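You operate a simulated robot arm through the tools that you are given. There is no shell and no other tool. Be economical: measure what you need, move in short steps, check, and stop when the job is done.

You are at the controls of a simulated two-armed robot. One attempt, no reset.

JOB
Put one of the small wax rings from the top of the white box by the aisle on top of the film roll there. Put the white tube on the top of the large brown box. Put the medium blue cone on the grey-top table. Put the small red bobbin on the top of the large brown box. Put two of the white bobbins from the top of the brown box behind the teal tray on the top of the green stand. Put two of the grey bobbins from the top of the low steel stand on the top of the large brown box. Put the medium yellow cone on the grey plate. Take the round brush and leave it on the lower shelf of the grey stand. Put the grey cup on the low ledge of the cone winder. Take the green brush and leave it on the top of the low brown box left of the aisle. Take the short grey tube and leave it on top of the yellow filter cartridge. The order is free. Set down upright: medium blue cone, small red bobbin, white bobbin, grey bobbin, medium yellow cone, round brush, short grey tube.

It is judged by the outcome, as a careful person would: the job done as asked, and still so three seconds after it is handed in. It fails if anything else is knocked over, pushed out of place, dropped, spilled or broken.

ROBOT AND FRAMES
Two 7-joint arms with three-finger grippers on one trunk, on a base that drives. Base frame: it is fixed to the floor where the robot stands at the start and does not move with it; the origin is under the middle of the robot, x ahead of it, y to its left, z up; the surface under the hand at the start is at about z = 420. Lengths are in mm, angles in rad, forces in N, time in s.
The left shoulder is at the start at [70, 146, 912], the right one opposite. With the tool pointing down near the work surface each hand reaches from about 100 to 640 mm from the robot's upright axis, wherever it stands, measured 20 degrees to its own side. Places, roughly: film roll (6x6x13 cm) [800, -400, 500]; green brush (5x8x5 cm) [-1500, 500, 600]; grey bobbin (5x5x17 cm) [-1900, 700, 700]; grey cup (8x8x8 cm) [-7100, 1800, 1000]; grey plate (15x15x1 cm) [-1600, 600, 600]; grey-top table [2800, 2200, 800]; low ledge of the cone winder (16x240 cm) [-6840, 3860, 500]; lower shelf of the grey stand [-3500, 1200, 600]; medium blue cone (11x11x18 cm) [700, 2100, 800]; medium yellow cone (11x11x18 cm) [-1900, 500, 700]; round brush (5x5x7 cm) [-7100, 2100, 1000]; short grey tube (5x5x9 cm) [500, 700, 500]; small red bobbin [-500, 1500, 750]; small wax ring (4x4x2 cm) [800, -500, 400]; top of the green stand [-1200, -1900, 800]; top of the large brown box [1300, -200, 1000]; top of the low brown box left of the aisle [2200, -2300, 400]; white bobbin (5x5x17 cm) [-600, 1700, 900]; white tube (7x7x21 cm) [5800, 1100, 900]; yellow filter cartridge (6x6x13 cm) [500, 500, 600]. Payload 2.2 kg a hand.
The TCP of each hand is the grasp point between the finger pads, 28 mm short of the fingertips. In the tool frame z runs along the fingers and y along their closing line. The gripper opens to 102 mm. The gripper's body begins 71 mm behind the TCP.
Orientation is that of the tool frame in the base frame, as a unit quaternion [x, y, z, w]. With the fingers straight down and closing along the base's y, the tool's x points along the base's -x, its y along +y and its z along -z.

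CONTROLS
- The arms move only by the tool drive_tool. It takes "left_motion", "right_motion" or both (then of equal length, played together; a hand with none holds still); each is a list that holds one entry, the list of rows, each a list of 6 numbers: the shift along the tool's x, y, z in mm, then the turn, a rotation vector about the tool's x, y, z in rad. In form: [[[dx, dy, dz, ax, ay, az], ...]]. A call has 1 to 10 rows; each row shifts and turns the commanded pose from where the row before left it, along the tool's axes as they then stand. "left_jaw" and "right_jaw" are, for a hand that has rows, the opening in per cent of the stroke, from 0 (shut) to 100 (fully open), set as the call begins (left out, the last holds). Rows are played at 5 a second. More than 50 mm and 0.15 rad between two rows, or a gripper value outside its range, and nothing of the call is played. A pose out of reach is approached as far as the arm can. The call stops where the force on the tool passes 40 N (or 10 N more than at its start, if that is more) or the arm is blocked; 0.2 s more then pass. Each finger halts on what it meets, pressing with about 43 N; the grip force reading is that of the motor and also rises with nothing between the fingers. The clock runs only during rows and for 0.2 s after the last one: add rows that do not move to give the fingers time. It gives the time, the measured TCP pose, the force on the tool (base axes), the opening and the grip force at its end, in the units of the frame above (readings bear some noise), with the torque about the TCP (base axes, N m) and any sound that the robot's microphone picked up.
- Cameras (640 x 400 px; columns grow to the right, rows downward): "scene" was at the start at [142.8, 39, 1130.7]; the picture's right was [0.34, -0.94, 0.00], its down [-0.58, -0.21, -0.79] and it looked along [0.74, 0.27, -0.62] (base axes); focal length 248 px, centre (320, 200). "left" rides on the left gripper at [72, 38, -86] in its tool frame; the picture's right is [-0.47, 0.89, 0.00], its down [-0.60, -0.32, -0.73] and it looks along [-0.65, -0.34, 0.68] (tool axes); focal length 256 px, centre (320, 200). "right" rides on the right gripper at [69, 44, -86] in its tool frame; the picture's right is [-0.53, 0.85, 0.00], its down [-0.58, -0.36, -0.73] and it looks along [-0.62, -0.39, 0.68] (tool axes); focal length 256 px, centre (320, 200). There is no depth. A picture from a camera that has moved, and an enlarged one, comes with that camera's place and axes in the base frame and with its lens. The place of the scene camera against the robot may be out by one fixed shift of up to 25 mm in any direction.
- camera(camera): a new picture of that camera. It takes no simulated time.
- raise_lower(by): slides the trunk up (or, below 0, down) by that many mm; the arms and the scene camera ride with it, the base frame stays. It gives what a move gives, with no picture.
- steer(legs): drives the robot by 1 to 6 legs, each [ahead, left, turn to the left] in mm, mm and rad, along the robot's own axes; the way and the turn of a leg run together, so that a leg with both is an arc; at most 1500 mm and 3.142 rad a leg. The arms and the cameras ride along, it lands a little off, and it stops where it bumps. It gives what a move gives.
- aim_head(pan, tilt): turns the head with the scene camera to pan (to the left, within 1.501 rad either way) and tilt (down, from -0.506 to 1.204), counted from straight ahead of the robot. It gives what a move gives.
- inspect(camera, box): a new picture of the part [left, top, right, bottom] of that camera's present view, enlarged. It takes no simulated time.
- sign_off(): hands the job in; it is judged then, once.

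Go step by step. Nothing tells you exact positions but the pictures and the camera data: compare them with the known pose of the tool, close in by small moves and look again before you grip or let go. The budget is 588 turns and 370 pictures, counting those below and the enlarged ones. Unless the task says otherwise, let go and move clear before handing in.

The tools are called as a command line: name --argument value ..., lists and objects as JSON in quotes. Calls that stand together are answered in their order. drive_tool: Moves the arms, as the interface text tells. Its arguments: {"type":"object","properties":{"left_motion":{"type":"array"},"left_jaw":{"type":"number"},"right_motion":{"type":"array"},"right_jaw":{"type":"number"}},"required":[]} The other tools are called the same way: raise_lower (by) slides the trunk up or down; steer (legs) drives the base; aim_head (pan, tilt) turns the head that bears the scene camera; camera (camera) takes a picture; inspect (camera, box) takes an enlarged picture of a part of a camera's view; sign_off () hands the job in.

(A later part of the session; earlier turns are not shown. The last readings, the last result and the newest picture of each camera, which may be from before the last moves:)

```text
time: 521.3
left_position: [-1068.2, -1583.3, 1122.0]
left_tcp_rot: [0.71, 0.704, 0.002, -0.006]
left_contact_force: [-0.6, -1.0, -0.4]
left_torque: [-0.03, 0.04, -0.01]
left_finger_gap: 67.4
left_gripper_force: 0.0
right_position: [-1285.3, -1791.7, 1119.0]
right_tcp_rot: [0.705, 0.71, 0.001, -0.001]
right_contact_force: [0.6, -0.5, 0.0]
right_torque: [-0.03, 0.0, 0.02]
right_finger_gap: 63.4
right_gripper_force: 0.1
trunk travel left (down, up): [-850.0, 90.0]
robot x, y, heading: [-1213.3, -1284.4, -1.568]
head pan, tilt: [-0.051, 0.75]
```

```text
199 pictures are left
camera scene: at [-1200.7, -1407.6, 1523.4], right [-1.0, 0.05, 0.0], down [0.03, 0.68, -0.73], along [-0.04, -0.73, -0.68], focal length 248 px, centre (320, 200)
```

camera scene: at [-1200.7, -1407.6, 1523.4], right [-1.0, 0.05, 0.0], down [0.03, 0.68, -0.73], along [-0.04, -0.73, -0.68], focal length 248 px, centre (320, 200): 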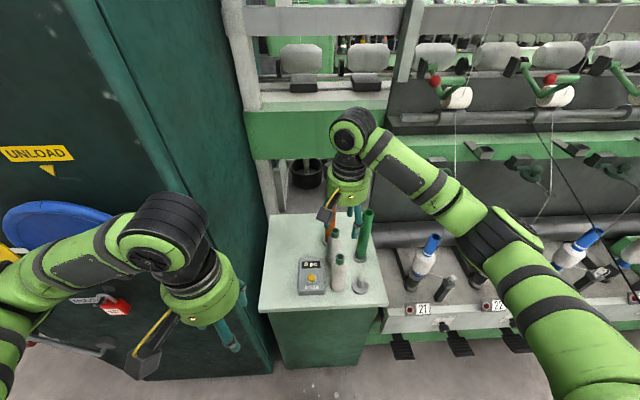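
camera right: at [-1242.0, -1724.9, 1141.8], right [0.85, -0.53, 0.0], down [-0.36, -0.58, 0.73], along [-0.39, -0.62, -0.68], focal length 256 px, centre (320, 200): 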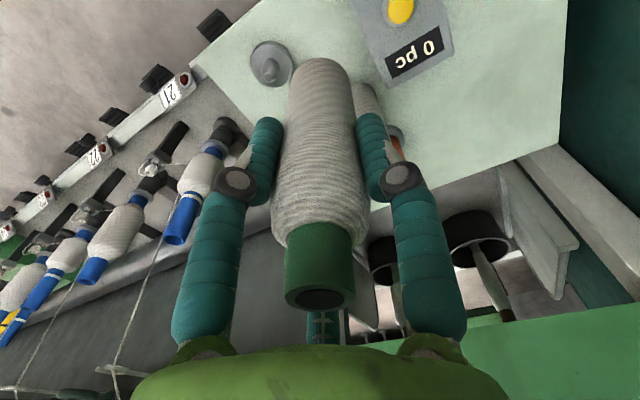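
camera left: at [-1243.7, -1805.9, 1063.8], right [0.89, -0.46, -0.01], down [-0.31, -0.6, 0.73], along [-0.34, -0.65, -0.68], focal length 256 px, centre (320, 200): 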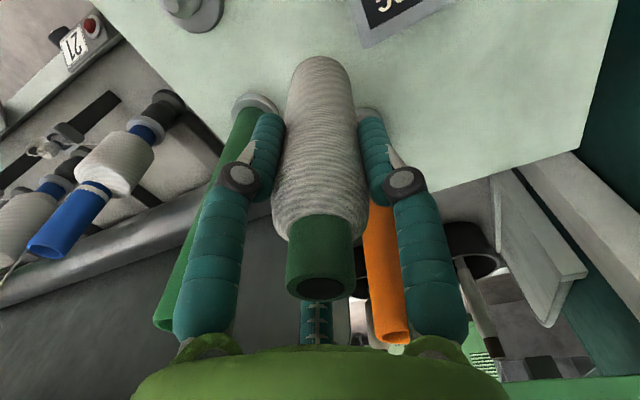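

Both white bobbins stand on the green stand. Next I'll go far west for the cup and the round brush: back off, turn west and look along the way.

drive_tool --right_motion '[[[45, -10, 0, 0, 0, 0], [45, -10, 0, 0, 0, 0], [40, -10, 0, 0, 0, 0]]]' --left_motion '[[[0, 0, 0, 0, 0, 0], [0, 0, 0, 0, 0, 0], [-30, 0, 0, 0, 0, 0]]]'

steer --legs '[[-350, 0, 0], [0, 0, -1.571], [1200, 0, 0]]'

aim_head --pan 0 --tilt 0.3

camera --camera "scene"

aim_head --pan -0.8 --tilt 0.3

camera --camera "scene"

```text
time: 522.1
left_position: [-1067.4, -1614.9, 1121.0]
left_tcp_rot: [0.71, 0.704, 0.003, -0.006]
left_contact_force: [0.6, 0.1, 0.4]
left_torque: [0.01, 0.01, 0.01]
left_finger_gap: 67.3
left_gripper_force: 0.1
right_position: [-1317.5, -1662.7, 1118.4]
right_tcp_rot: [0.705, 0.71, 0.001, -0.001]
right_contact_force: [0.2, -0.7, -0.6]
right_torque: [0.04, -0.03, -0.05]
right_finger_gap: 62.9
right_gripper_force: 0.0
trunk travel left (down, up): [-850.0, 90.0]
robot x, y, heading: [-1212.0, -1284.5, -1.571]
head pan, tilt: [-0.051, 0.75]
```

```text
time: 533.9
left_position: [-2748.8, -1084.9, 1121.1]
left_tcp_rot: [1.0, -0.001, 0.006, -0.003]
left_contact_force: [0.3, 0.0, 0.1]
left_torque: [0.0, -0.01, 0.02]
left_finger_gap: 67.1
left_gripper_force: 0.0
right_position: [-2799.8, -836.3, 1119.0]
right_tcp_rot: [1.0, 0.006, 0.0, 0.001]
right_contact_force: [-0.1, -1.4, -0.5]
right_torque: [0.01, -0.03, -0.02]
right_finger_gap: 63.3
right_gripper_force: 0.0
trunk travel left (down, up): [-850.0, 90.0]
robot x, y, heading: [-2424.0, -940.6, -3.139]
head pan, tilt: [-0.051, 0.75]
```

```text
time: 534.8
left_position: [-2749.4, -1084.0, 1121.2]
left_tcp_rot: [1.0, -0.002, 0.005, -0.003]
left_contact_force: [0.0, -0.3, -0.9]
left_torque: [0.02, 0.06, 0.02]
left_finger_gap: 67.2
left_gripper_force: 0.1
right_position: [-2800.6, -836.7, 1119.2]
right_tcp_rot: [1.0, 0.006, 0.002, -0.001]
right_contact_force: [0.2, -0.1, 0.0]
right_torque: [-0.05, -0.02, -0.01]
right_finger_gap: 63.4
right_gripper_force: 0.0
trunk travel left (down, up): [-850.0, 90.0]
robot x, y, heading: [-2421.5, -945.6, -3.13]
head pan, tilt: [0.0, 0.3]
```

```text
198 pictures are left
camera scene: at [-2553.1, -933.2, 1563.7], right [-0.01, 1.0, 0.0], down [0.3, 0.0, -0.95], along [-0.95, -0.01, -0.3], focal length 248 px, centre (320, 200)
```

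scene: 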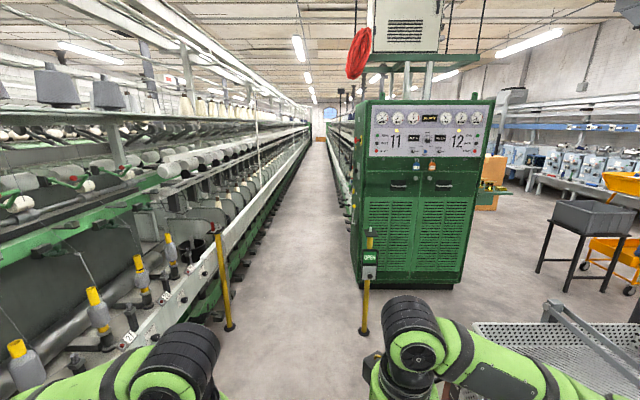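

```text
time: 536.0
left_position: [-2751.2, -1084.2, 1120.7]
left_tcp_rot: [1.0, -0.002, 0.006, -0.004]
left_contact_force: [-0.7, -0.2, -0.1]
left_torque: [0.02, 0.02, 0.0]
left_finger_gap: 67.5
left_gripper_force: 0.0
right_position: [-2801.0, -836.5, 1119.3]
right_tcp_rot: [1.0, 0.006, 0.002, 0.0]
right_contact_force: [0.6, 0.0, 0.7]
right_torque: [-0.02, -0.02, -0.03]
right_finger_gap: 63.5
right_gripper_force: 0.0
trunk travel left (down, up): [-850.0, 90.0]
robot x, y, heading: [-2416.5, -943.7, -3.136]
head pan, tilt: [-0.799, 0.3]
```

```text
197 pictures are left
camera scene: at [-2525.2, -866.2, 1563.8], right [0.71, 0.7, 0.0], down [0.21, -0.21, -0.96], along [-0.67, 0.68, -0.3], focal length 248 px, centre (320, 200)
```

scene: 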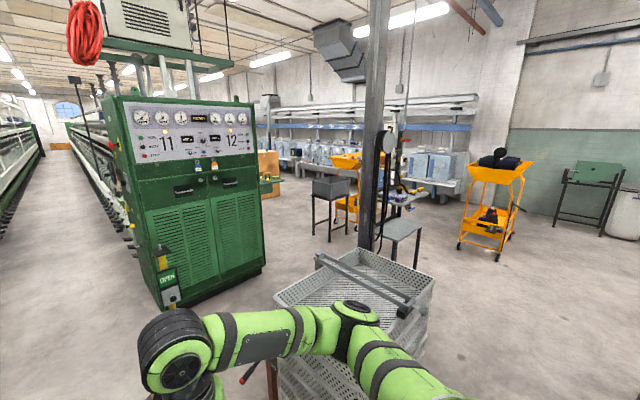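

steer --legs '[[0, 0, -1.574], [1480, 0, 0], [950, 0, 0]]'

aim_head --pan 1.0 --tilt 0.4

camera --camera "scene"

```text
time: 551.7
left_position: [-2558.4, 1825.4, 1120.4]
left_tcp_rot: [-0.704, 0.71, -0.006, -0.001]
left_contact_force: [-0.7, -0.5, -0.6]
left_torque: [0.01, 0.03, -0.02]
left_finger_gap: 67.2
left_gripper_force: 0.1
right_position: [-2311.2, 1874.0, 1119.5]
right_tcp_rot: [0.709, -0.705, 0.001, 0.0]
right_contact_force: [0.1, 0.9, -0.6]
right_torque: [0.03, -0.02, 0.01]
right_finger_gap: 63.4
right_gripper_force: 0.1
trunk travel left (down, up): [-850.0, 90.0]
robot x, y, heading: [-2415.4, 1497.7, 1.568]
head pan, tilt: [-0.799, 0.3]
```

```text
time: 553.5
left_position: [-2558.7, 1826.8, 1120.7]
left_tcp_rot: [-0.704, 0.711, -0.007, -0.001]
left_contact_force: [0.4, 0.2, 0.4]
left_torque: [-0.01, -0.01, 0.01]
left_finger_gap: 67.2
left_gripper_force: 0.0
right_position: [-2309.3, 1875.2, 1119.3]
right_tcp_rot: [0.709, -0.705, 0.001, 0.001]
right_contact_force: [0.3, -0.2, 0.5]
right_torque: [-0.02, -0.03, 0.01]
right_finger_gap: 63.2
right_gripper_force: 0.1
trunk travel left (down, up): [-850.0, 90.0]
robot x, y, heading: [-2414.7, 1500.0, 1.567]
head pan, tilt: [1.0, 0.4]
```

```text
196 pictures are left
camera scene: at [-2485.0, 1606.9, 1554.5], right [0.54, 0.84, 0.0], down [0.33, -0.21, -0.92], along [-0.77, 0.5, -0.39], focal length 248 px, centre (320, 200)
```

scene: 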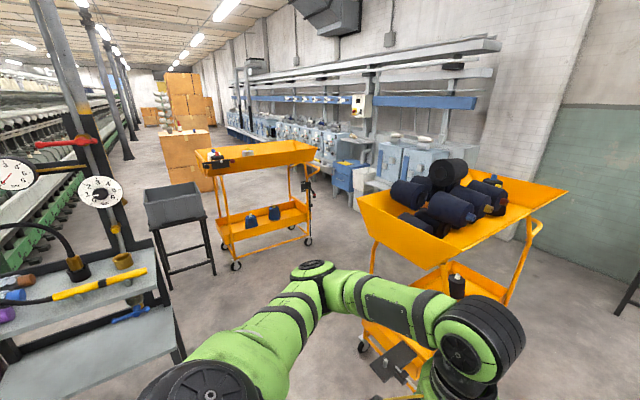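

The lane west is clear along y≈2030, then north of the second trolley along the winder at y≈3270; the brown box at about (-7150,1950) should carry the cup and the brush. I'll drive that way.

steer --legs '[[0, 0, 1.574], [0, -520, 0], [1480, 0, 0], [0, -1250, 0], [1450, 0, 0]]'

aim_head --pan 0.3 --tilt 0.4

camera --camera "scene"

```text
time: 580.0
left_position: [-5644.8, 3196.8, 1121.5]
left_tcp_rot: [1.0, -0.019, 0.005, -0.003]
left_contact_force: [0.1, 0.6, 0.0]
left_torque: [-0.07, -0.01, 0.02]
left_finger_gap: 67.4
left_gripper_force: 0.1
right_position: [-5685.0, 3445.8, 1120.0]
right_tcp_rot: [1.0, -0.01, 0.001, 0.0]
right_contact_force: [0.6, 0.2, -0.6]
right_torque: [-0.04, -0.03, 0.0]
right_finger_gap: 63.3
right_gripper_force: 0.1
trunk travel left (down, up): [-850.0, 90.0]
robot x, y, heading: [-5311.6, 3326.8, 3.117]
head pan, tilt: [1.0, 0.4]
```

```text
time: 581.1
left_position: [-5643.9, 3195.5, 1121.0]
left_tcp_rot: [1.0, -0.019, 0.006, -0.004]
left_contact_force: [0.2, 0.3, 0.6]
left_torque: [-0.02, 0.0, 0.02]
left_finger_gap: 67.3
left_gripper_force: 0.0
right_position: [-5684.9, 3445.0, 1119.1]
right_tcp_rot: [1.0, -0.01, 0.001, 0.001]
right_contact_force: [0.1, 0.3, 0.1]
right_torque: [0.02, 0.04, 0.02]
right_finger_gap: 63.1
right_gripper_force: 0.1
trunk travel left (down, up): [-850.0, 90.0]
robot x, y, heading: [-5313.5, 3322.8, 3.115]
head pan, tilt: [0.3, 0.4]
```

```text
195 pictures are left
camera scene: at [-5438.3, 3312.7, 1554.5], right [-0.27, 0.96, 0.0], down [0.37, 0.1, -0.92], along [-0.89, -0.25, -0.39], focal length 248 px, centre (320, 200)
```

scene: 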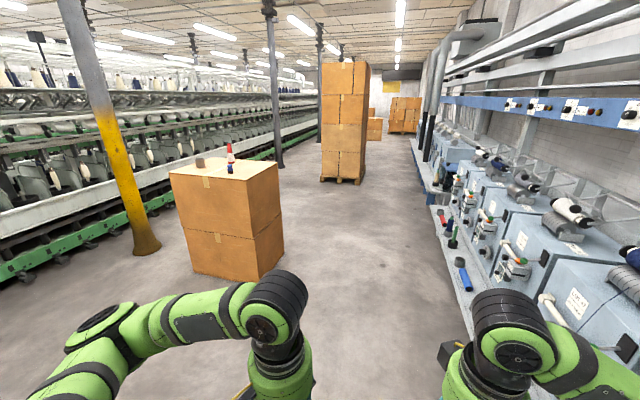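

inspect --camera "scene" --box '[150, 120, 310, 220]'

inspect --camera "scene" --box '[400, 120, 640, 400]'

```text
4.00 times, centred on (230, 170) of scene
camera zoom: at [-5438.3, 3312.7, 1554.5], right [-0.27, 0.96, 0.0], down [0.37, 0.1, -0.92], along [-0.89, -0.25, -0.39], focal length 991 px, centre (680, 320)
```

zoom: 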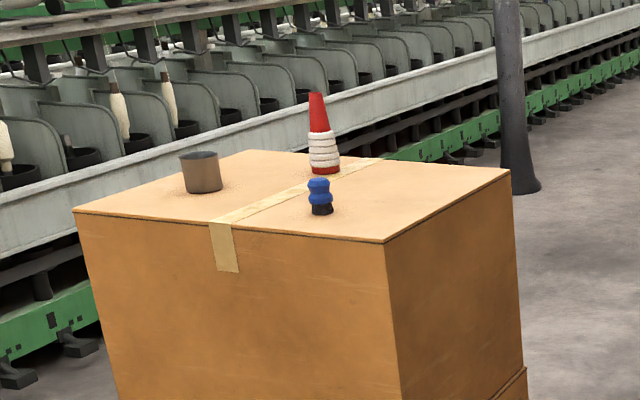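

```text
1.43 times, centred on (520, 260) of scene
camera zoom: at [-5438.3, 3312.7, 1554.5], right [-0.27, 0.96, 0.0], down [0.37, 0.1, -0.92], along [-0.89, -0.25, -0.39], focal length 354 px, centre (34, 114)
```

zoom: 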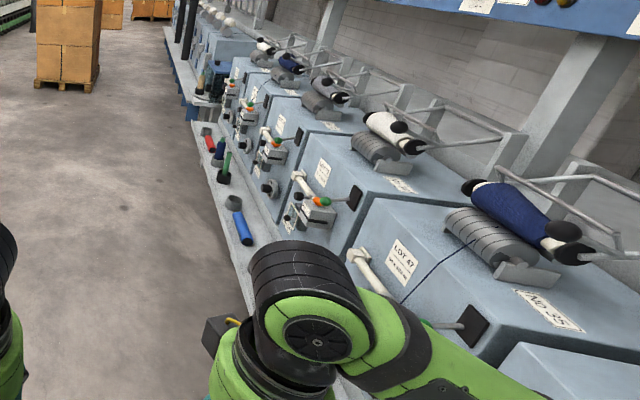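

The cup, the blue-handled round brush and a red cone are on the brown box. I'll drive to its east side, with the cup for the left hand and the brush for the right.

steer --legs '[[900, 0, 0.024], [0, 1380, 0], [400, 0, 0]]'

aim_head --pan 0 --tilt 0.65

camera --camera "scene"

```text
time: 594.5
left_position: [-6955.3, 1820.9, 1122.5]
left_tcp_rot: [1.0, -0.012, 0.004, -0.004]
left_contact_force: [0.7, -0.3, 0.3]
left_torque: [-0.01, 0.03, -0.04]
left_finger_gap: 67.2
left_gripper_force: 0.1
right_position: [-6999.9, 2069.0, 1119.6]
right_tcp_rot: [1.0, -0.004, 0.001, 0.0]
right_contact_force: [-0.4, -0.4, 0.3]
right_torque: [-0.03, 0.02, 0.02]
right_finger_gap: 63.5
right_gripper_force: 0.1
trunk travel left (down, up): [-850.0, 90.0]
robot x, y, heading: [-6626.1, 1955.9, 3.131]
head pan, tilt: [0.3, 0.4]
```

```text
time: 595.3
left_position: [-6958.1, 1820.9, 1120.4]
left_tcp_rot: [1.0, -0.012, 0.004, -0.003]
left_contact_force: [-0.3, -0.1, 0.4]
left_torque: [-0.02, 0.02, -0.01]
left_finger_gap: 67.3
left_gripper_force: 0.0
right_position: [-7001.4, 2069.3, 1118.2]
right_tcp_rot: [1.0, -0.003, 0.001, 0.0]
right_contact_force: [-0.1, 0.3, 0.4]
right_torque: [0.02, -0.05, -0.03]
right_finger_gap: 63.3
right_gripper_force: 0.1
trunk travel left (down, up): [-850.0, 90.0]
robot x, y, heading: [-6624.9, 1958.9, 3.131]
head pan, tilt: [0.0, 0.649]
```

```text
192 pictures are left
camera scene: at [-6751.9, 1968.0, 1532.0], right [0.01, 1.0, 0.0], down [0.6, -0.01, -0.8], along [-0.8, 0.01, -0.6], focal length 248 px, centre (320, 200)
```

scene: 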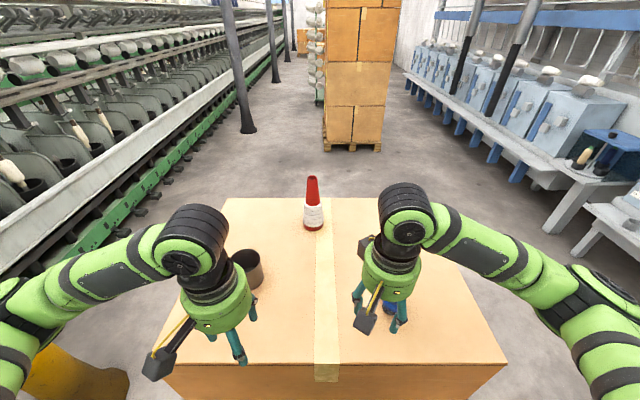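

camera --camera "left"

camera --camera "right"

```text
191 pictures are left
camera left: at [-6887.9, 1781.2, 1207.3], right [-0.49, -0.87, -0.01], down [-0.6, 0.33, 0.73], along [-0.63, 0.36, -0.69], focal length 256 px, centre (320, 200)
```

left: 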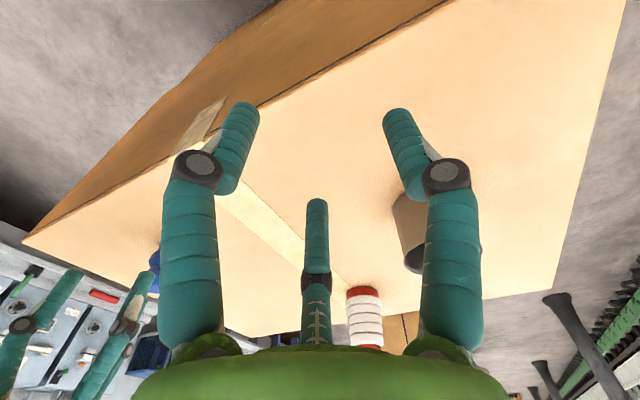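

```text
190 pictures are left
camera right: at [-6933.6, 2025.4, 1204.9], right [-0.54, -0.84, 0.0], down [-0.58, 0.37, 0.73], along [-0.61, 0.4, -0.68], focal length 256 px, centre (320, 200)
```

right: 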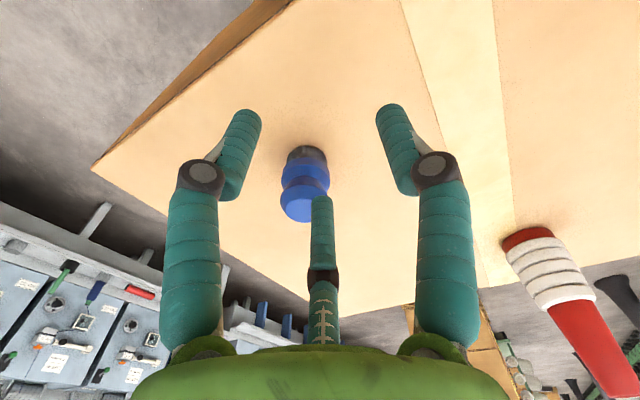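

drive_tool --right_motion '[[[-27, -26, 0, 0, 0, 0], [-27, -26, 0, 0, 0, 0], [-27, -25, 0, 0, 0, 0], [0, 0, 20, 0, 0, 0], [0, 0, 0, 0, 0, 0]]]' --right_jaw 100

camera --camera "right"

```text
time: 596.5
left_position: [-6957.2, 1820.9, 1121.3]
left_tcp_rot: [1.0, -0.012, 0.005, -0.004]
left_contact_force: [0.4, -0.5, 0.1]
left_torque: [0.0, 0.04, 0.0]
left_finger_gap: 67.3
left_gripper_force: 0.2
right_position: [-7082.7, 2147.3, 1099.3]
right_tcp_rot: [1.0, -0.003, 0.002, 0.0]
right_contact_force: [-0.2, 0.2, 0.4]
right_torque: [0.0, -0.02, 0.0]
right_finger_gap: 102.0
right_gripper_force: 0.0
trunk travel left (down, up): [-850.0, 90.0]
robot x, y, heading: [-6623.6, 1960.2, 3.125]
head pan, tilt: [0.0, 0.649]
```

```text
189 pictures are left
camera right: at [-7013.8, 2103.3, 1184.9], right [-0.54, -0.84, 0.0], down [-0.58, 0.37, 0.73], along [-0.61, 0.39, -0.68], focal length 256 px, centre (320, 200)
```

right: 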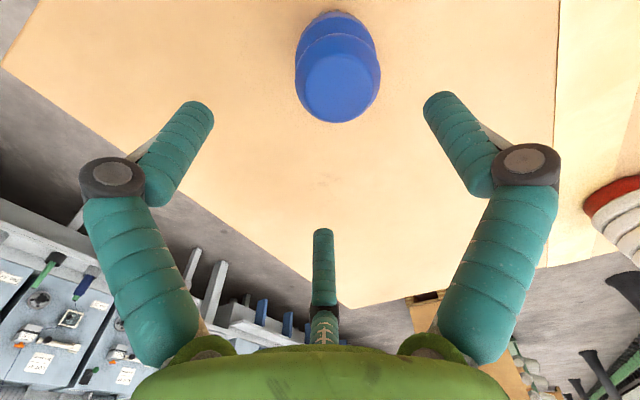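

drive_tool --right_motion '[[[9, 9, 0, 0, 0, 0], [9, 10, 0, 0, 0, 0], [0, 0, 15, 0, 0, 0], [0, 0, 0, 0, 0, 0]]]'

camera --camera "right"

```text
time: 597.5
left_position: [-6957.4, 1822.2, 1121.4]
left_tcp_rot: [1.0, -0.012, 0.005, -0.003]
left_contact_force: [0.4, 1.3, 0.5]
left_torque: [0.0, -0.02, 0.0]
left_finger_gap: 67.2
left_gripper_force: 0.1
right_position: [-7064.1, 2128.0, 1084.8]
right_tcp_rot: [1.0, -0.004, 0.001, 0.0]
right_contact_force: [1.5, 0.3, 0.3]
right_torque: [0.0, 0.02, 0.03]
right_finger_gap: 102.2
right_gripper_force: 0.1
trunk travel left (down, up): [-850.0, 90.0]
robot x, y, heading: [-6628.1, 1958.4, 3.124]
head pan, tilt: [0.0, 0.649]
```

```text
188 pictures are left
camera right: at [-6995.5, 2083.6, 1169.9], right [-0.54, -0.84, 0.0], down [-0.58, 0.37, 0.73], along [-0.61, 0.4, -0.68], focal length 256 px, centre (320, 200)
```

right: 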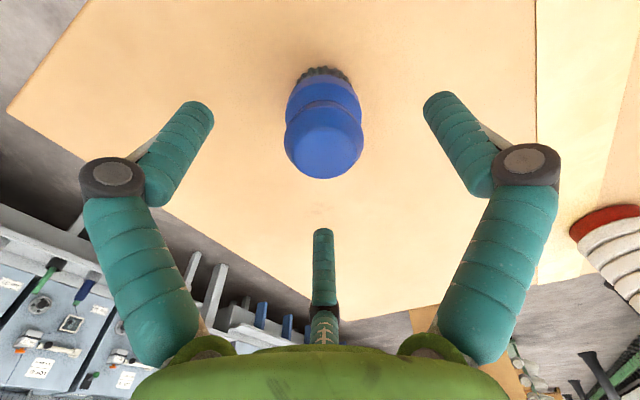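

drive_tool --right_motion '[[[1, -1, 20, 0, 0, 0], [0, 0, 20, 0, 0, 0], [0, 0, 17, 0, 0, 0], [0, 0, 0, 0, 0, 0]]]'

camera --camera "right"

inspect --camera "scene" --box '[330, 240, 450, 350]'

```text
time: 598.5
left_position: [-6956.1, 1821.3, 1120.8]
left_tcp_rot: [1.0, -0.012, 0.006, -0.004]
left_contact_force: [0.3, -1.2, -0.1]
left_torque: [0.0, 0.0, -0.01]
left_finger_gap: 67.3
left_gripper_force: 0.0
right_position: [-7064.2, 2130.2, 1027.2]
right_tcp_rot: [1.0, -0.003, 0.001, 0.001]
right_contact_force: [-0.1, 0.4, -0.4]
right_torque: [-0.04, 0.0, 0.01]
right_finger_gap: 102.1
right_gripper_force: 0.1
trunk travel left (down, up): [-850.0, 90.0]
robot x, y, heading: [-6626.0, 1957.3, 3.127]
head pan, tilt: [0.0, 0.649]
```

```text
187 pictures are left
camera right: at [-6994.5, 2084.9, 1112.6], right [-0.54, -0.84, 0.0], down [-0.58, 0.37, 0.73], along [-0.61, 0.4, -0.68], focal length 256 px, centre (320, 200)
```

right: 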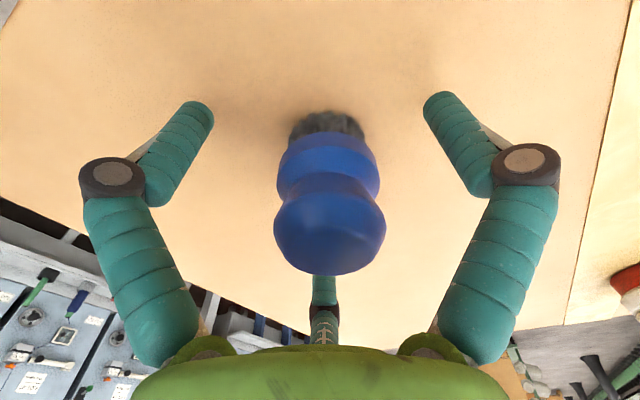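

```text
3.64 times, centred on (390, 295) of scene
camera zoom: at [-6751.1, 1968.1, 1532.0], right [0.01, 1.0, 0.0], down [0.6, -0.01, -0.8], along [-0.8, 0.01, -0.6], focal length 901 px, centre (66, -146)
```

zoom: 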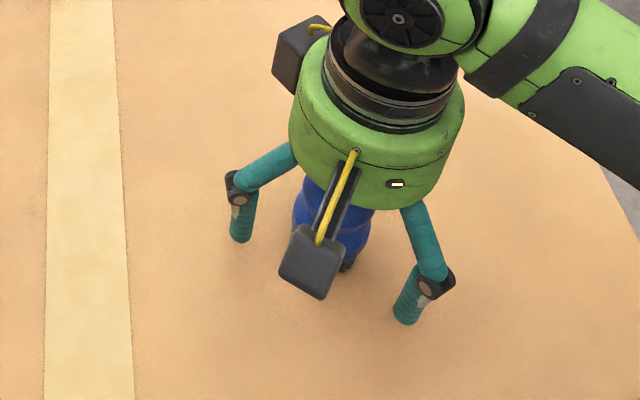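

drive_tool --right_motion '[[[-2, 3, 0, 0, 0, 0], [0, 0, 0, 0, 0, 0]]]'

drive_tool --right_motion '[[[0, 0, 0, 0, 0, 0], [0, 0, 0, 0, 0, 0], [0, 0, 0, 0, 0, 0]]]' --right_jaw 0

drive_tool --right_motion '[[[0, 0, -10, 0, 0, 0], [0, 0, -30, 0, 0, 0], [0, 0, -40, 0, 0, 0], [0, 0, -40, 0, 0, 0], [0, 0, 0, 0, 0, 0]]]'

camera --camera "right"

```text
time: 599.1
left_position: [-6958.0, 1821.2, 1121.7]
left_tcp_rot: [1.0, -0.012, 0.006, -0.003]
left_contact_force: [0.1, 0.4, 0.3]
left_torque: [0.01, -0.02, 0.02]
left_finger_gap: 67.4
left_gripper_force: 0.0
right_position: [-7064.8, 2126.4, 1026.4]
right_tcp_rot: [1.0, -0.004, 0.001, 0.0]
right_contact_force: [-0.6, 0.0, 0.2]
right_torque: [0.01, 0.05, 0.04]
right_finger_gap: 102.0
right_gripper_force: 0.3
trunk travel left (down, up): [-850.0, 90.0]
robot x, y, heading: [-6623.6, 1956.3, 3.13]
head pan, tilt: [0.0, 0.649]
```

```text
time: 599.9
left_position: [-6957.1, 1820.6, 1121.2]
left_tcp_rot: [1.0, -0.012, 0.005, -0.003]
left_contact_force: [0.2, 0.0, -0.3]
left_torque: [0.03, -0.01, 0.0]
left_finger_gap: 67.4
left_gripper_force: 0.1
right_position: [-7066.8, 2125.3, 1027.6]
right_tcp_rot: [1.0, -0.004, 0.0, 0.0]
right_contact_force: [-0.8, -0.4, 7.6]
right_torque: [0.02, -0.03, -0.01]
right_finger_gap: 43.1
right_gripper_force: 43.1
trunk travel left (down, up): [-850.0, 90.0]
robot x, y, heading: [-6626.8, 1955.2, 3.129]
head pan, tilt: [0.0, 0.649]
```

```text
time: 601.1
left_position: [-6958.1, 1820.8, 1121.6]
left_tcp_rot: [1.0, -0.012, 0.005, -0.004]
left_contact_force: [-0.2, -0.8, 0.3]
left_torque: [-0.04, 0.03, -0.03]
left_finger_gap: 67.2
left_gripper_force: 0.0
right_position: [-7066.1, 2125.6, 1146.6]
right_tcp_rot: [1.0, -0.004, 0.001, 0.0]
right_contact_force: [0.7, -0.4, -1.1]
right_torque: [-0.01, -0.03, 0.01]
right_finger_gap: 43.4
right_gripper_force: 43.2
trunk travel left (down, up): [-850.0, 90.0]
robot x, y, heading: [-6626.7, 1955.7, 3.125]
head pan, tilt: [0.0, 0.649]
```

```text
185 pictures are left
camera right: at [-6997.1, 2082.1, 1233.0], right [-0.54, -0.84, 0.0], down [-0.58, 0.37, 0.73], along [-0.61, 0.4, -0.68], focal length 256 px, centre (320, 200)
```

right: 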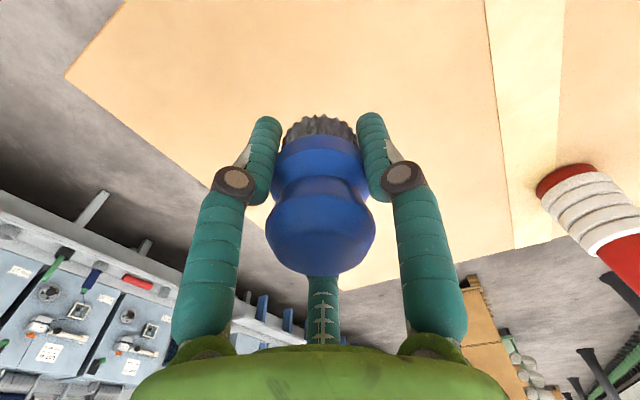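

drive_tool --left_motion '[[[-38.6, 6, 0, 0, 0, 0], [-38.6, 6, 0, 0, 0, 0], [-38.6, 6, 0, 0, 0, 0], [-38.6, 6, 0, 0, 0, 0], [-38.6, 6, 0, 0, 0, 0], [0, 0, 0, 0, 0, 0]]]' --left_jaw 100

camera --camera "left"

camera --camera "scene"

```text
time: 602.5
left_position: [-7150.9, 1794.9, 1119.4]
left_tcp_rot: [1.0, -0.012, 0.005, -0.003]
left_contact_force: [0.6, -0.7, -0.2]
left_torque: [-0.03, 0.01, 0.04]
left_finger_gap: 101.9
left_gripper_force: 0.0
right_position: [-7065.8, 2126.2, 1147.1]
right_tcp_rot: [1.0, -0.003, 0.001, 0.0]
right_contact_force: [0.5, 0.1, -0.7]
right_torque: [0.03, 0.02, 0.03]
right_finger_gap: 43.1
right_gripper_force: 43.3
trunk travel left (down, up): [-850.0, 90.0]
robot x, y, heading: [-6625.7, 1955.0, 3.13]
head pan, tilt: [0.0, 0.649]
```

```text
184 pictures are left
camera left: at [-7081.0, 1755.5, 1205.1], right [-0.49, -0.87, -0.01], down [-0.6, 0.33, 0.73], along [-0.63, 0.36, -0.69], focal length 256 px, centre (320, 200)
```

left: 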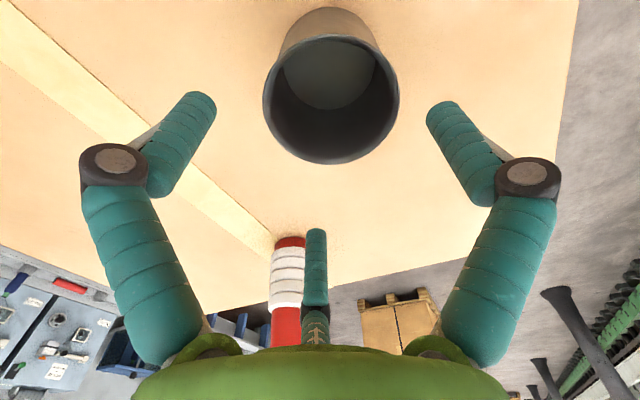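

```text
183 pictures are left
camera scene: at [-6750.4, 1968.0, 1532.1], right [0.01, 1.0, 0.0], down [0.6, -0.01, -0.8], along [-0.8, 0.01, -0.6], focal length 248 px, centre (320, 200)
```

scene: 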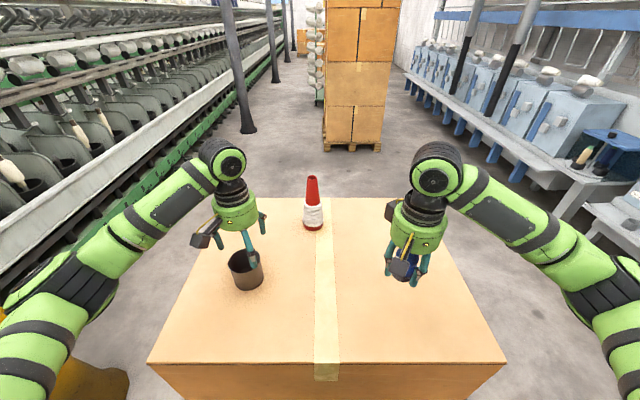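

drive_tool --left_motion '[[[8, 11, 0, 0, 0, 0], [0, 0, 30, 0, 0, 0], [0, 0, 0, 0, 0, 0]]]'

camera --camera "left"

```text
time: 603.3
left_position: [-7143.3, 1784.9, 1088.7]
left_tcp_rot: [1.0, -0.013, 0.006, -0.003]
left_contact_force: [0.6, 0.9, 0.6]
left_torque: [-0.02, 0.02, -0.02]
left_finger_gap: 101.9
left_gripper_force: 0.1
right_position: [-7066.0, 2126.1, 1147.4]
right_tcp_rot: [1.0, -0.003, 0.001, 0.0]
right_contact_force: [-0.2, -0.6, -0.9]
right_torque: [-0.01, 0.01, -0.02]
right_finger_gap: 42.9
right_gripper_force: 42.9
trunk travel left (down, up): [-850.0, 90.0]
robot x, y, heading: [-6626.4, 1962.1, 3.127]
head pan, tilt: [0.0, 0.649]
```

```text
182 pictures are left
camera left: at [-7073.1, 1745.4, 1175.1], right [-0.49, -0.87, -0.01], down [-0.6, 0.33, 0.73], along [-0.63, 0.36, -0.69], focal length 256 px, centre (320, 200)
```

left: 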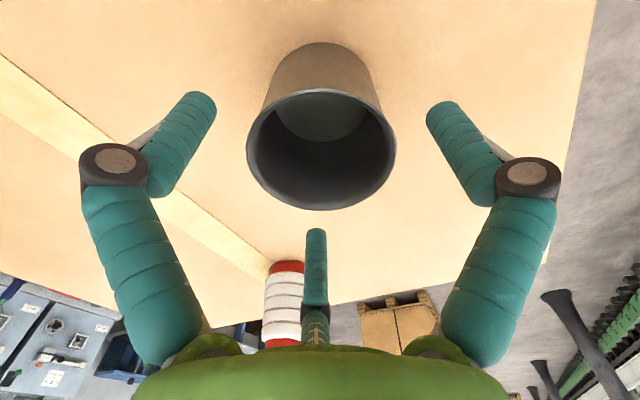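

drive_tool --left_motion '[[[0, 0, 25, 0, 0, 0], [0, 0, 24, 0, 0, 0], [0, 0, 0, 0, 0, 0]]]'

drive_tool --left_motion '[[[0, 0, 0, 0, 0, 0], [0, 0, 0, 0, 0, 0], [0, 0, 0, 0, 0, 0]]]' --left_jaw 0

drive_tool --left_motion '[[[0, 0, -10, 0, 0, 0], [0, 0, -30, 0, 0, 0], [0, 0, -40, 0, 0, 0], [0, 0, -30, 0, 0, 0], [0, 0, 0, 0, 0, 0]]]'

camera --camera "left"

```text
time: 604.1
left_position: [-7141.6, 1785.0, 1039.8]
left_tcp_rot: [1.0, -0.013, 0.005, -0.003]
left_contact_force: [0.5, 0.0, -0.4]
left_torque: [-0.02, -0.02, -0.02]
left_finger_gap: 102.0
left_gripper_force: 0.0
right_position: [-7065.2, 2125.6, 1147.6]
right_tcp_rot: [1.0, -0.003, 0.001, 0.0]
right_contact_force: [-0.6, -0.1, -0.5]
right_torque: [0.01, 0.0, 0.01]
right_finger_gap: 43.2
right_gripper_force: 43.3
trunk travel left (down, up): [-850.0, 90.0]
robot x, y, heading: [-6623.8, 1958.5, 3.13]
head pan, tilt: [0.0, 0.649]
```

```text
time: 604.9
left_position: [-7142.4, 1784.6, 1040.3]
left_tcp_rot: [1.0, -0.012, 0.005, -0.003]
left_contact_force: [-1.9, 0.2, 5.4]
left_torque: [-0.1, 0.28, -0.02]
left_finger_gap: 71.1
left_gripper_force: 43.2
right_position: [-7065.0, 2126.6, 1147.6]
right_tcp_rot: [1.0, -0.003, 0.0, 0.0]
right_contact_force: [-0.1, 0.3, -0.3]
right_torque: [0.0, -0.05, -0.02]
right_finger_gap: 43.1
right_gripper_force: 43.8
trunk travel left (down, up): [-850.0, 90.0]
robot x, y, heading: [-6628.8, 1957.7, 3.128]
head pan, tilt: [0.0, 0.649]
```

```text
time: 606.1
left_position: [-7142.8, 1783.7, 1149.8]
left_tcp_rot: [1.0, -0.012, 0.007, -0.002]
left_contact_force: [0.3, -0.2, -1.1]
left_torque: [-0.04, -0.01, 0.02]
left_finger_gap: 71.0
left_gripper_force: 43.1
right_position: [-7067.8, 2126.2, 1148.1]
right_tcp_rot: [1.0, -0.004, 0.002, 0.0]
right_contact_force: [0.8, 0.2, -1.1]
right_torque: [0.02, 0.02, 0.0]
right_finger_gap: 43.2
right_gripper_force: 43.3
trunk travel left (down, up): [-850.0, 90.0]
robot x, y, heading: [-6625.5, 1954.4, 3.122]
head pan, tilt: [0.0, 0.649]
```

```text
181 pictures are left
camera left: at [-7073.3, 1743.8, 1235.9], right [-0.49, -0.87, -0.01], down [-0.61, 0.33, 0.73], along [-0.63, 0.36, -0.69], focal length 256 px, centre (320, 200)
```

left: 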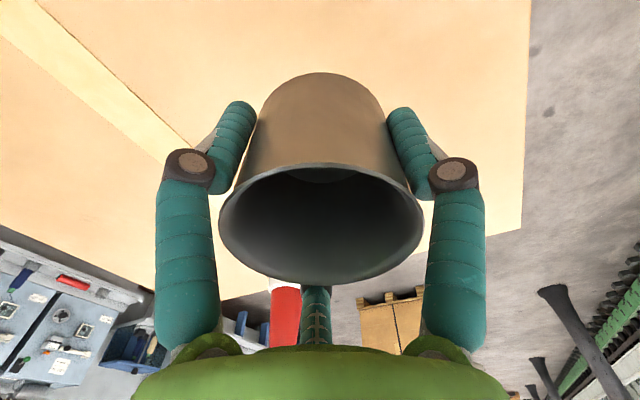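

The cup is held too. I'll back off, turn north to the cone winder and look at its low ledge.

steer --legs '[[-300, 0, 0], [0, 0, -1.555], [1000, 0, 0]]'

aim_head --pan 0.2 --tilt 0.8

camera --camera "scene"

```text
time: 616.7
left_position: [-6506.2, 3471.7, 1149.7]
left_tcp_rot: [-0.705, 0.709, -0.006, -0.001]
left_contact_force: [-0.1, 0.2, -0.6]
left_torque: [-0.01, -0.01, -0.02]
left_finger_gap: 70.8
left_gripper_force: 42.7
right_position: [-6161.3, 3400.3, 1147.3]
right_tcp_rot: [0.711, -0.703, 0.0, 0.0]
right_contact_force: [0.1, -0.2, -0.8]
right_torque: [0.02, 0.0, -0.01]
right_finger_gap: 43.2
right_gripper_force: 42.8
trunk travel left (down, up): [-850.0, 90.0]
robot x, y, heading: [-6325.5, 2957.3, 1.577]
head pan, tilt: [0.0, 0.649]
```

```text
time: 617.5
left_position: [-6507.0, 3471.0, 1150.4]
left_tcp_rot: [-0.705, 0.709, -0.007, -0.003]
left_contact_force: [0.4, -0.1, -0.9]
left_torque: [0.0, -0.03, 0.01]
left_finger_gap: 70.9
left_gripper_force: 43.1
right_position: [-6161.5, 3401.2, 1146.7]
right_tcp_rot: [0.711, -0.703, 0.001, 0.0]
right_contact_force: [-0.1, 0.0, 0.3]
right_torque: [-0.01, 0.0, -0.01]
right_finger_gap: 43.2
right_gripper_force: 42.9
trunk travel left (down, up): [-850.0, 90.0]
robot x, y, heading: [-6325.2, 2960.9, 1.57]
head pan, tilt: [0.201, 0.799]
```

```text
180 pictures are left
camera scene: at [-6329.1, 3096.6, 1519.4], right [0.98, 0.2, 0.0], down [0.15, -0.7, -0.7], along [-0.14, 0.68, -0.72], focal length 248 px, centre (320, 200)
```

scene: 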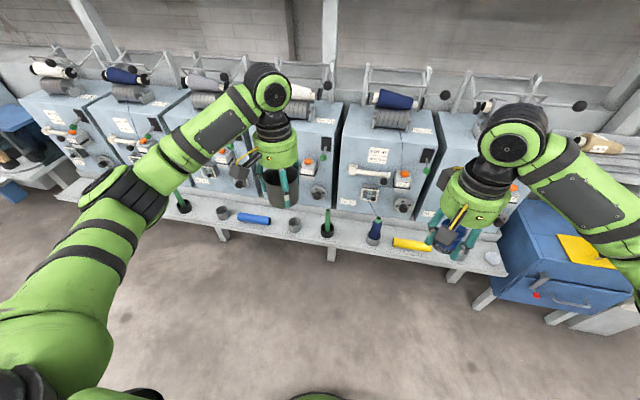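

inspect --camera "scene" --box '[50, 150, 290, 270]'

inspect --camera "scene" --box '[270, 170, 520, 290]'

```text
2.67 times, centred on (170, 210) of scene
camera zoom: at [-6329.1, 3096.6, 1519.4], right [0.98, 0.2, 0.0], down [0.15, -0.7, -0.7], along [-0.14, 0.68, -0.72], focal length 661 px, centre (720, 173)
```

zoom: 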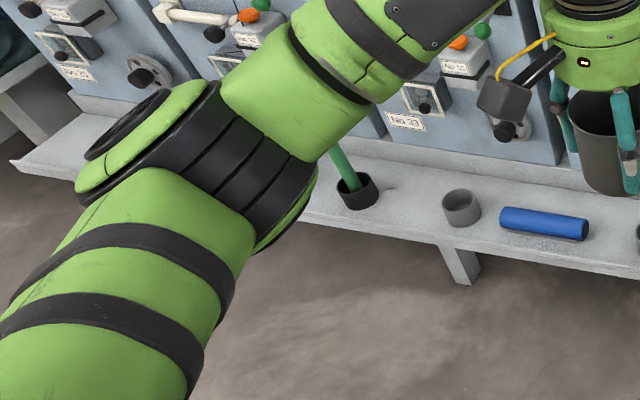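

```text
2.56 times, centred on (395, 230) of scene
camera zoom: at [-6329.1, 3096.6, 1519.4], right [0.98, 0.2, 0.0], down [0.15, -0.7, -0.7], along [-0.14, 0.68, -0.72], focal length 634 px, centre (128, 123)
```

zoom: 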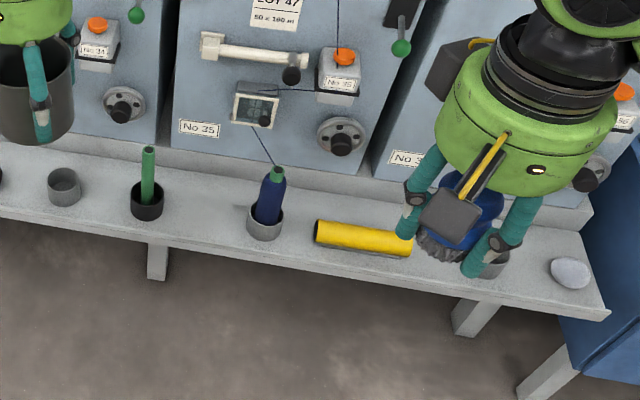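

raise_lower --by -390

drive_tool --left_motion '[[[45, 0, 0, 0, 0, 0], [45, 0, 0, 0, 0, 0], [45, 0, 0, 0, 0, 0], [40, 0, 0, 0, 0, 0]]]' --right_motion '[[[45, 0, 0, 0, 0, 0], [45, 0, 0, 0, 0, 0], [40, 0, 0, 0, 0, 0], [0, 0, 0, 0, 0, 0]]]'

steer --legs '[[0, -130, 0], [470, 0, 0]]'

aim_head --pan 0.2 --tilt 0.8

camera --camera "scene"

camera --camera "left"

```text
time: 621.2
left_position: [-6507.6, 3471.1, 759.7]
left_tcp_rot: [-0.705, 0.709, -0.006, -0.001]
left_contact_force: [0.7, -0.4, -0.5]
left_torque: [0.01, 0.01, -0.01]
left_finger_gap: 70.9
left_gripper_force: 42.9
right_position: [-6162.7, 3400.1, 757.6]
right_tcp_rot: [0.711, -0.703, 0.002, 0.001]
right_contact_force: [-0.2, -0.4, -0.9]
right_torque: [-0.01, 0.02, 0.01]
right_finger_gap: 43.3
right_gripper_force: 42.9
trunk travel left (down, up): [-460.0, 480.0]
robot x, y, heading: [-6324.3, 2958.6, 1.575]
head pan, tilt: [0.201, 0.799]
```

```text
time: 622.2
left_position: [-6507.6, 3297.3, 762.2]
left_tcp_rot: [-0.705, 0.709, -0.007, -0.001]
left_contact_force: [0.9, -0.4, -1.2]
left_torque: [0.01, -0.01, -0.01]
left_finger_gap: 70.9
left_gripper_force: 43.1
right_position: [-6161.1, 3269.5, 756.9]
right_tcp_rot: [0.711, -0.703, 0.001, 0.001]
right_contact_force: [1.0, -0.4, -0.9]
right_torque: [-0.01, 0.01, 0.01]
right_finger_gap: 43.2
right_gripper_force: 43.3
trunk travel left (down, up): [-460.0, 480.0]
robot x, y, heading: [-6324.6, 2958.2, 1.569]
head pan, tilt: [0.201, 0.799]
```

```text
time: 625.9
left_position: [-6377.7, 3769.8, 761.4]
left_tcp_rot: [-0.705, 0.71, -0.007, -0.001]
left_contact_force: [-0.7, -0.1, -1.4]
left_torque: [-0.03, 0.04, -0.01]
left_finger_gap: 70.8
left_gripper_force: 42.8
right_position: [-6032.1, 3742.7, 757.7]
right_tcp_rot: [0.711, -0.704, 0.001, 0.001]
right_contact_force: [-0.2, -0.2, -1.0]
right_torque: [0.01, 0.0, 0.01]
right_finger_gap: 43.1
right_gripper_force: 43.0
trunk travel left (down, up): [-460.0, 480.0]
robot x, y, heading: [-6196.8, 3428.5, 1.571]
head pan, tilt: [0.201, 0.799]
```

```text
time: 626.5
left_position: [-6376.9, 3769.7, 761.8]
left_tcp_rot: [-0.704, 0.71, -0.006, -0.001]
left_contact_force: [0.4, 0.1, 0.0]
left_torque: [-0.01, 0.01, -0.03]
left_finger_gap: 70.9
left_gripper_force: 42.5
right_position: [-6031.9, 3742.6, 757.2]
right_tcp_rot: [0.71, -0.704, 0.002, 0.002]
right_contact_force: [-0.2, 0.0, -0.5]
right_torque: [-0.01, -0.01, -0.03]
right_finger_gap: 43.3
right_gripper_force: 43.2
trunk travel left (down, up): [-460.0, 480.0]
robot x, y, heading: [-6198.7, 3427.7, 1.573]
head pan, tilt: [0.201, 0.799]
```

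```text
177 pictures are left
camera scene: at [-6200.3, 3568.1, 1129.4], right [0.98, 0.2, 0.0], down [0.14, -0.7, -0.7], along [-0.14, 0.68, -0.72], focal length 248 px, centre (320, 200)
```

scene: 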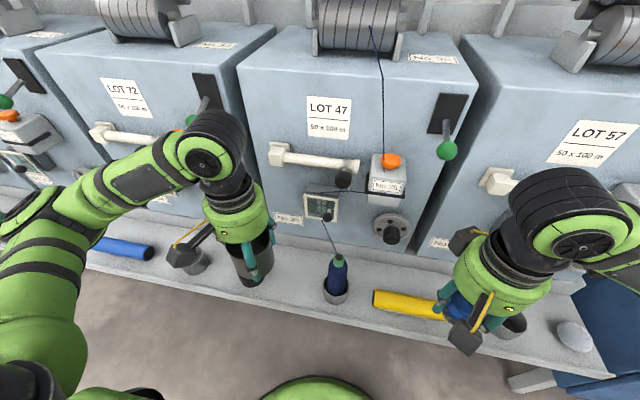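

```text
176 pictures are left
camera left: at [-6417.2, 3699.0, 847.8], right [-0.88, 0.47, -0.01], down [0.32, 0.61, 0.73], along [0.35, 0.64, -0.69], focal length 256 px, centre (320, 200)
```

left: 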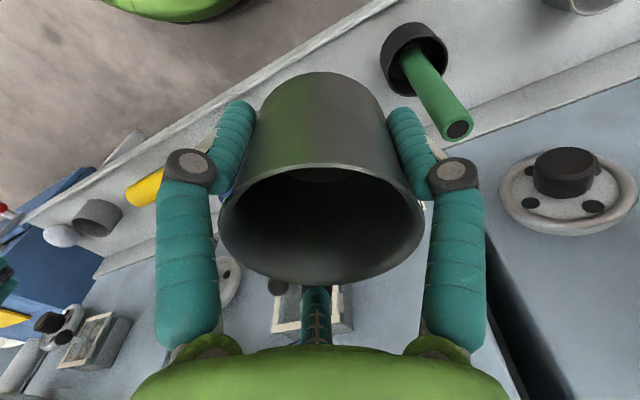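

drive_tool --left_motion '[[[-24, -9, 0, 0, 0, 0], [-24, -9, 0, 0, 0, 0], [-24, -9, 0, 0, 0, 0], [0, 0, 40, 0, 0, 0], [0, 0, 40, 0, 0, 0], [0, 0, 40, 0, 0, 0], [0, 0, 0, 0, 0, 0]]]'

inspect --camera "scene" --box '[160, 160, 400, 330]'

camera --camera "left"

```text
time: 628.1
left_position: [-6348.9, 3840.6, 641.3]
left_tcp_rot: [-0.704, 0.71, -0.006, -0.001]
left_contact_force: [-0.5, 0.1, -0.5]
left_torque: [0.02, 0.01, -0.02]
left_finger_gap: 71.3
left_gripper_force: 42.4
right_position: [-6032.0, 3742.3, 757.4]
right_tcp_rot: [0.71, -0.704, 0.001, 0.001]
right_contact_force: [0.6, -0.1, -1.0]
right_torque: [0.01, 0.01, 0.01]
right_finger_gap: 43.0
right_gripper_force: 43.6
trunk travel left (down, up): [-460.0, 480.0]
robot x, y, heading: [-6193.8, 3426.6, 1.571]
head pan, tilt: [0.201, 0.799]
```

```text
2.35 times, centred on (280, 245) of scene
camera zoom: at [-6200.1, 3568.0, 1129.4], right [0.98, 0.2, 0.0], down [0.14, -0.7, -0.7], along [-0.14, 0.68, -0.72], focal length 583 px, centre (414, 94)
```

zoom: 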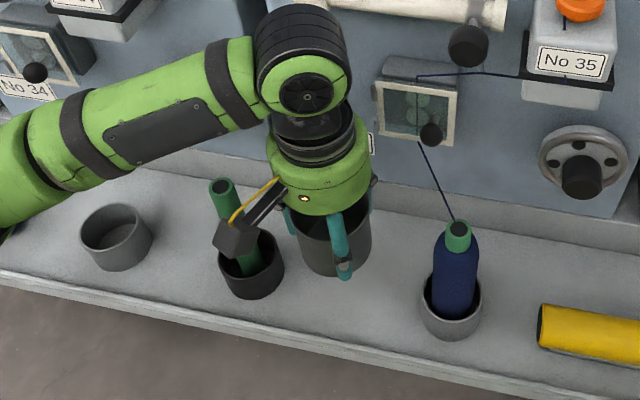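

```text
174 pictures are left
camera left: at [-6389.1, 3769.5, 727.3], right [-0.88, 0.47, -0.01], down [0.32, 0.61, 0.73], along [0.35, 0.64, -0.69], focal length 256 px, centre (320, 200)
```

left: 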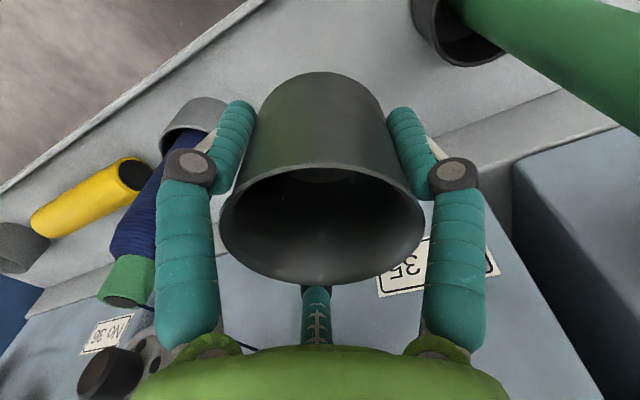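

drive_tool --left_motion '[[[0, -16, 15, 0, 0, 0], [0, 0, 20, 0, 0, 0], [0, 0, 15, 0, 0, 0], [0, 0, 0, 0, 0, 0]]]'

inspect --camera "scene" --box '[160, 160, 400, 330]'

```text
time: 629.1
left_position: [-6333.2, 3839.5, 591.3]
left_tcp_rot: [-0.704, 0.71, -0.006, -0.001]
left_contact_force: [0.5, -0.4, -0.8]
left_torque: [0.0, 0.01, -0.01]
left_finger_gap: 71.0
left_gripper_force: 43.4
right_position: [-6031.2, 3741.9, 756.3]
right_tcp_rot: [0.71, -0.704, 0.001, 0.001]
right_contact_force: [0.6, -0.1, -0.1]
right_torque: [0.01, -0.01, 0.0]
right_finger_gap: 43.1
right_gripper_force: 43.5
trunk travel left (down, up): [-460.0, 480.0]
robot x, y, heading: [-6195.0, 3430.4, 1.573]
head pan, tilt: [0.201, 0.799]
```

```text
2.35 times, centred on (280, 245) of scene
camera zoom: at [-6200.3, 3568.1, 1129.4], right [0.98, 0.2, 0.0], down [0.14, -0.7, -0.7], along [-0.14, 0.68, -0.72], focal length 583 px, centre (414, 94)
```

zoom: 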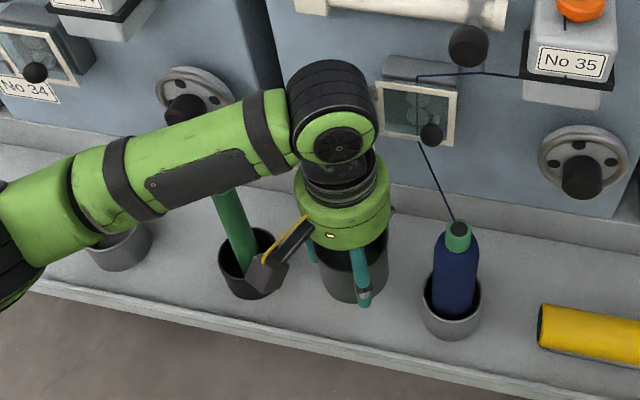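

drive_tool --left_motion '[[[0, 0, 10, 0, 0, 0], [0, 0, 8, 0, 0, 0]]]'

drive_tool --left_motion '[[[0, 0, 4, 0, 0, 0]]]'

inspect --camera "scene" --box '[220, 200, 360, 310]'

```text
time: 629.7
left_position: [-6333.1, 3840.2, 573.1]
left_tcp_rot: [-0.705, 0.71, -0.005, -0.002]
left_contact_force: [-0.3, -0.2, -0.8]
left_torque: [-0.01, -0.02, 0.0]
left_finger_gap: 71.1
left_gripper_force: 42.9
right_position: [-6031.6, 3743.2, 755.9]
right_tcp_rot: [0.71, -0.704, 0.001, 0.001]
right_contact_force: [0.0, 0.5, -0.9]
right_torque: [0.01, 0.01, 0.01]
right_finger_gap: 43.1
right_gripper_force: 43.3
trunk travel left (down, up): [-460.0, 480.0]
robot x, y, heading: [-6196.1, 3431.9, 1.574]
head pan, tilt: [0.201, 0.799]
```

```text
time: 630.1
left_position: [-6333.6, 3838.9, 569.3]
left_tcp_rot: [-0.704, 0.71, -0.006, -0.001]
left_contact_force: [-0.1, -0.1, -0.6]
left_torque: [0.01, -0.01, -0.01]
left_finger_gap: 71.0
left_gripper_force: 43.2
right_position: [-6031.2, 3742.6, 756.0]
right_tcp_rot: [0.71, -0.704, 0.001, 0.002]
right_contact_force: [0.6, 0.3, 0.1]
right_torque: [0.0, 0.02, 0.02]
right_finger_gap: 43.2
right_gripper_force: 43.2
trunk travel left (down, up): [-460.0, 480.0]
robot x, y, heading: [-6194.0, 3430.9, 1.574]
head pan, tilt: [0.201, 0.799]
```

```text
3.64 times, centred on (290, 255) of scene
camera zoom: at [-6200.3, 3568.1, 1129.4], right [0.98, 0.2, 0.0], down [0.14, -0.7, -0.7], along [-0.14, 0.68, -0.72], focal length 901 px, centre (429, 0)
```

zoom: 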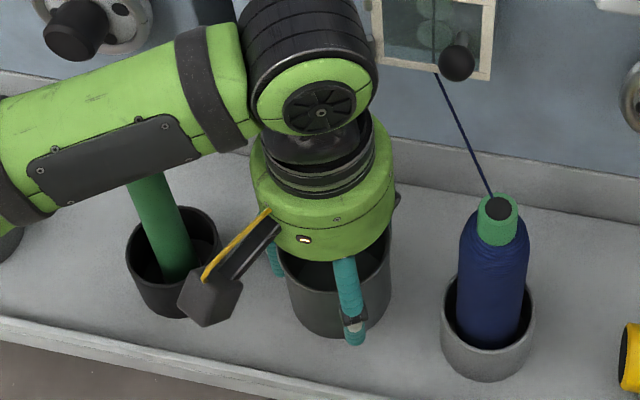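

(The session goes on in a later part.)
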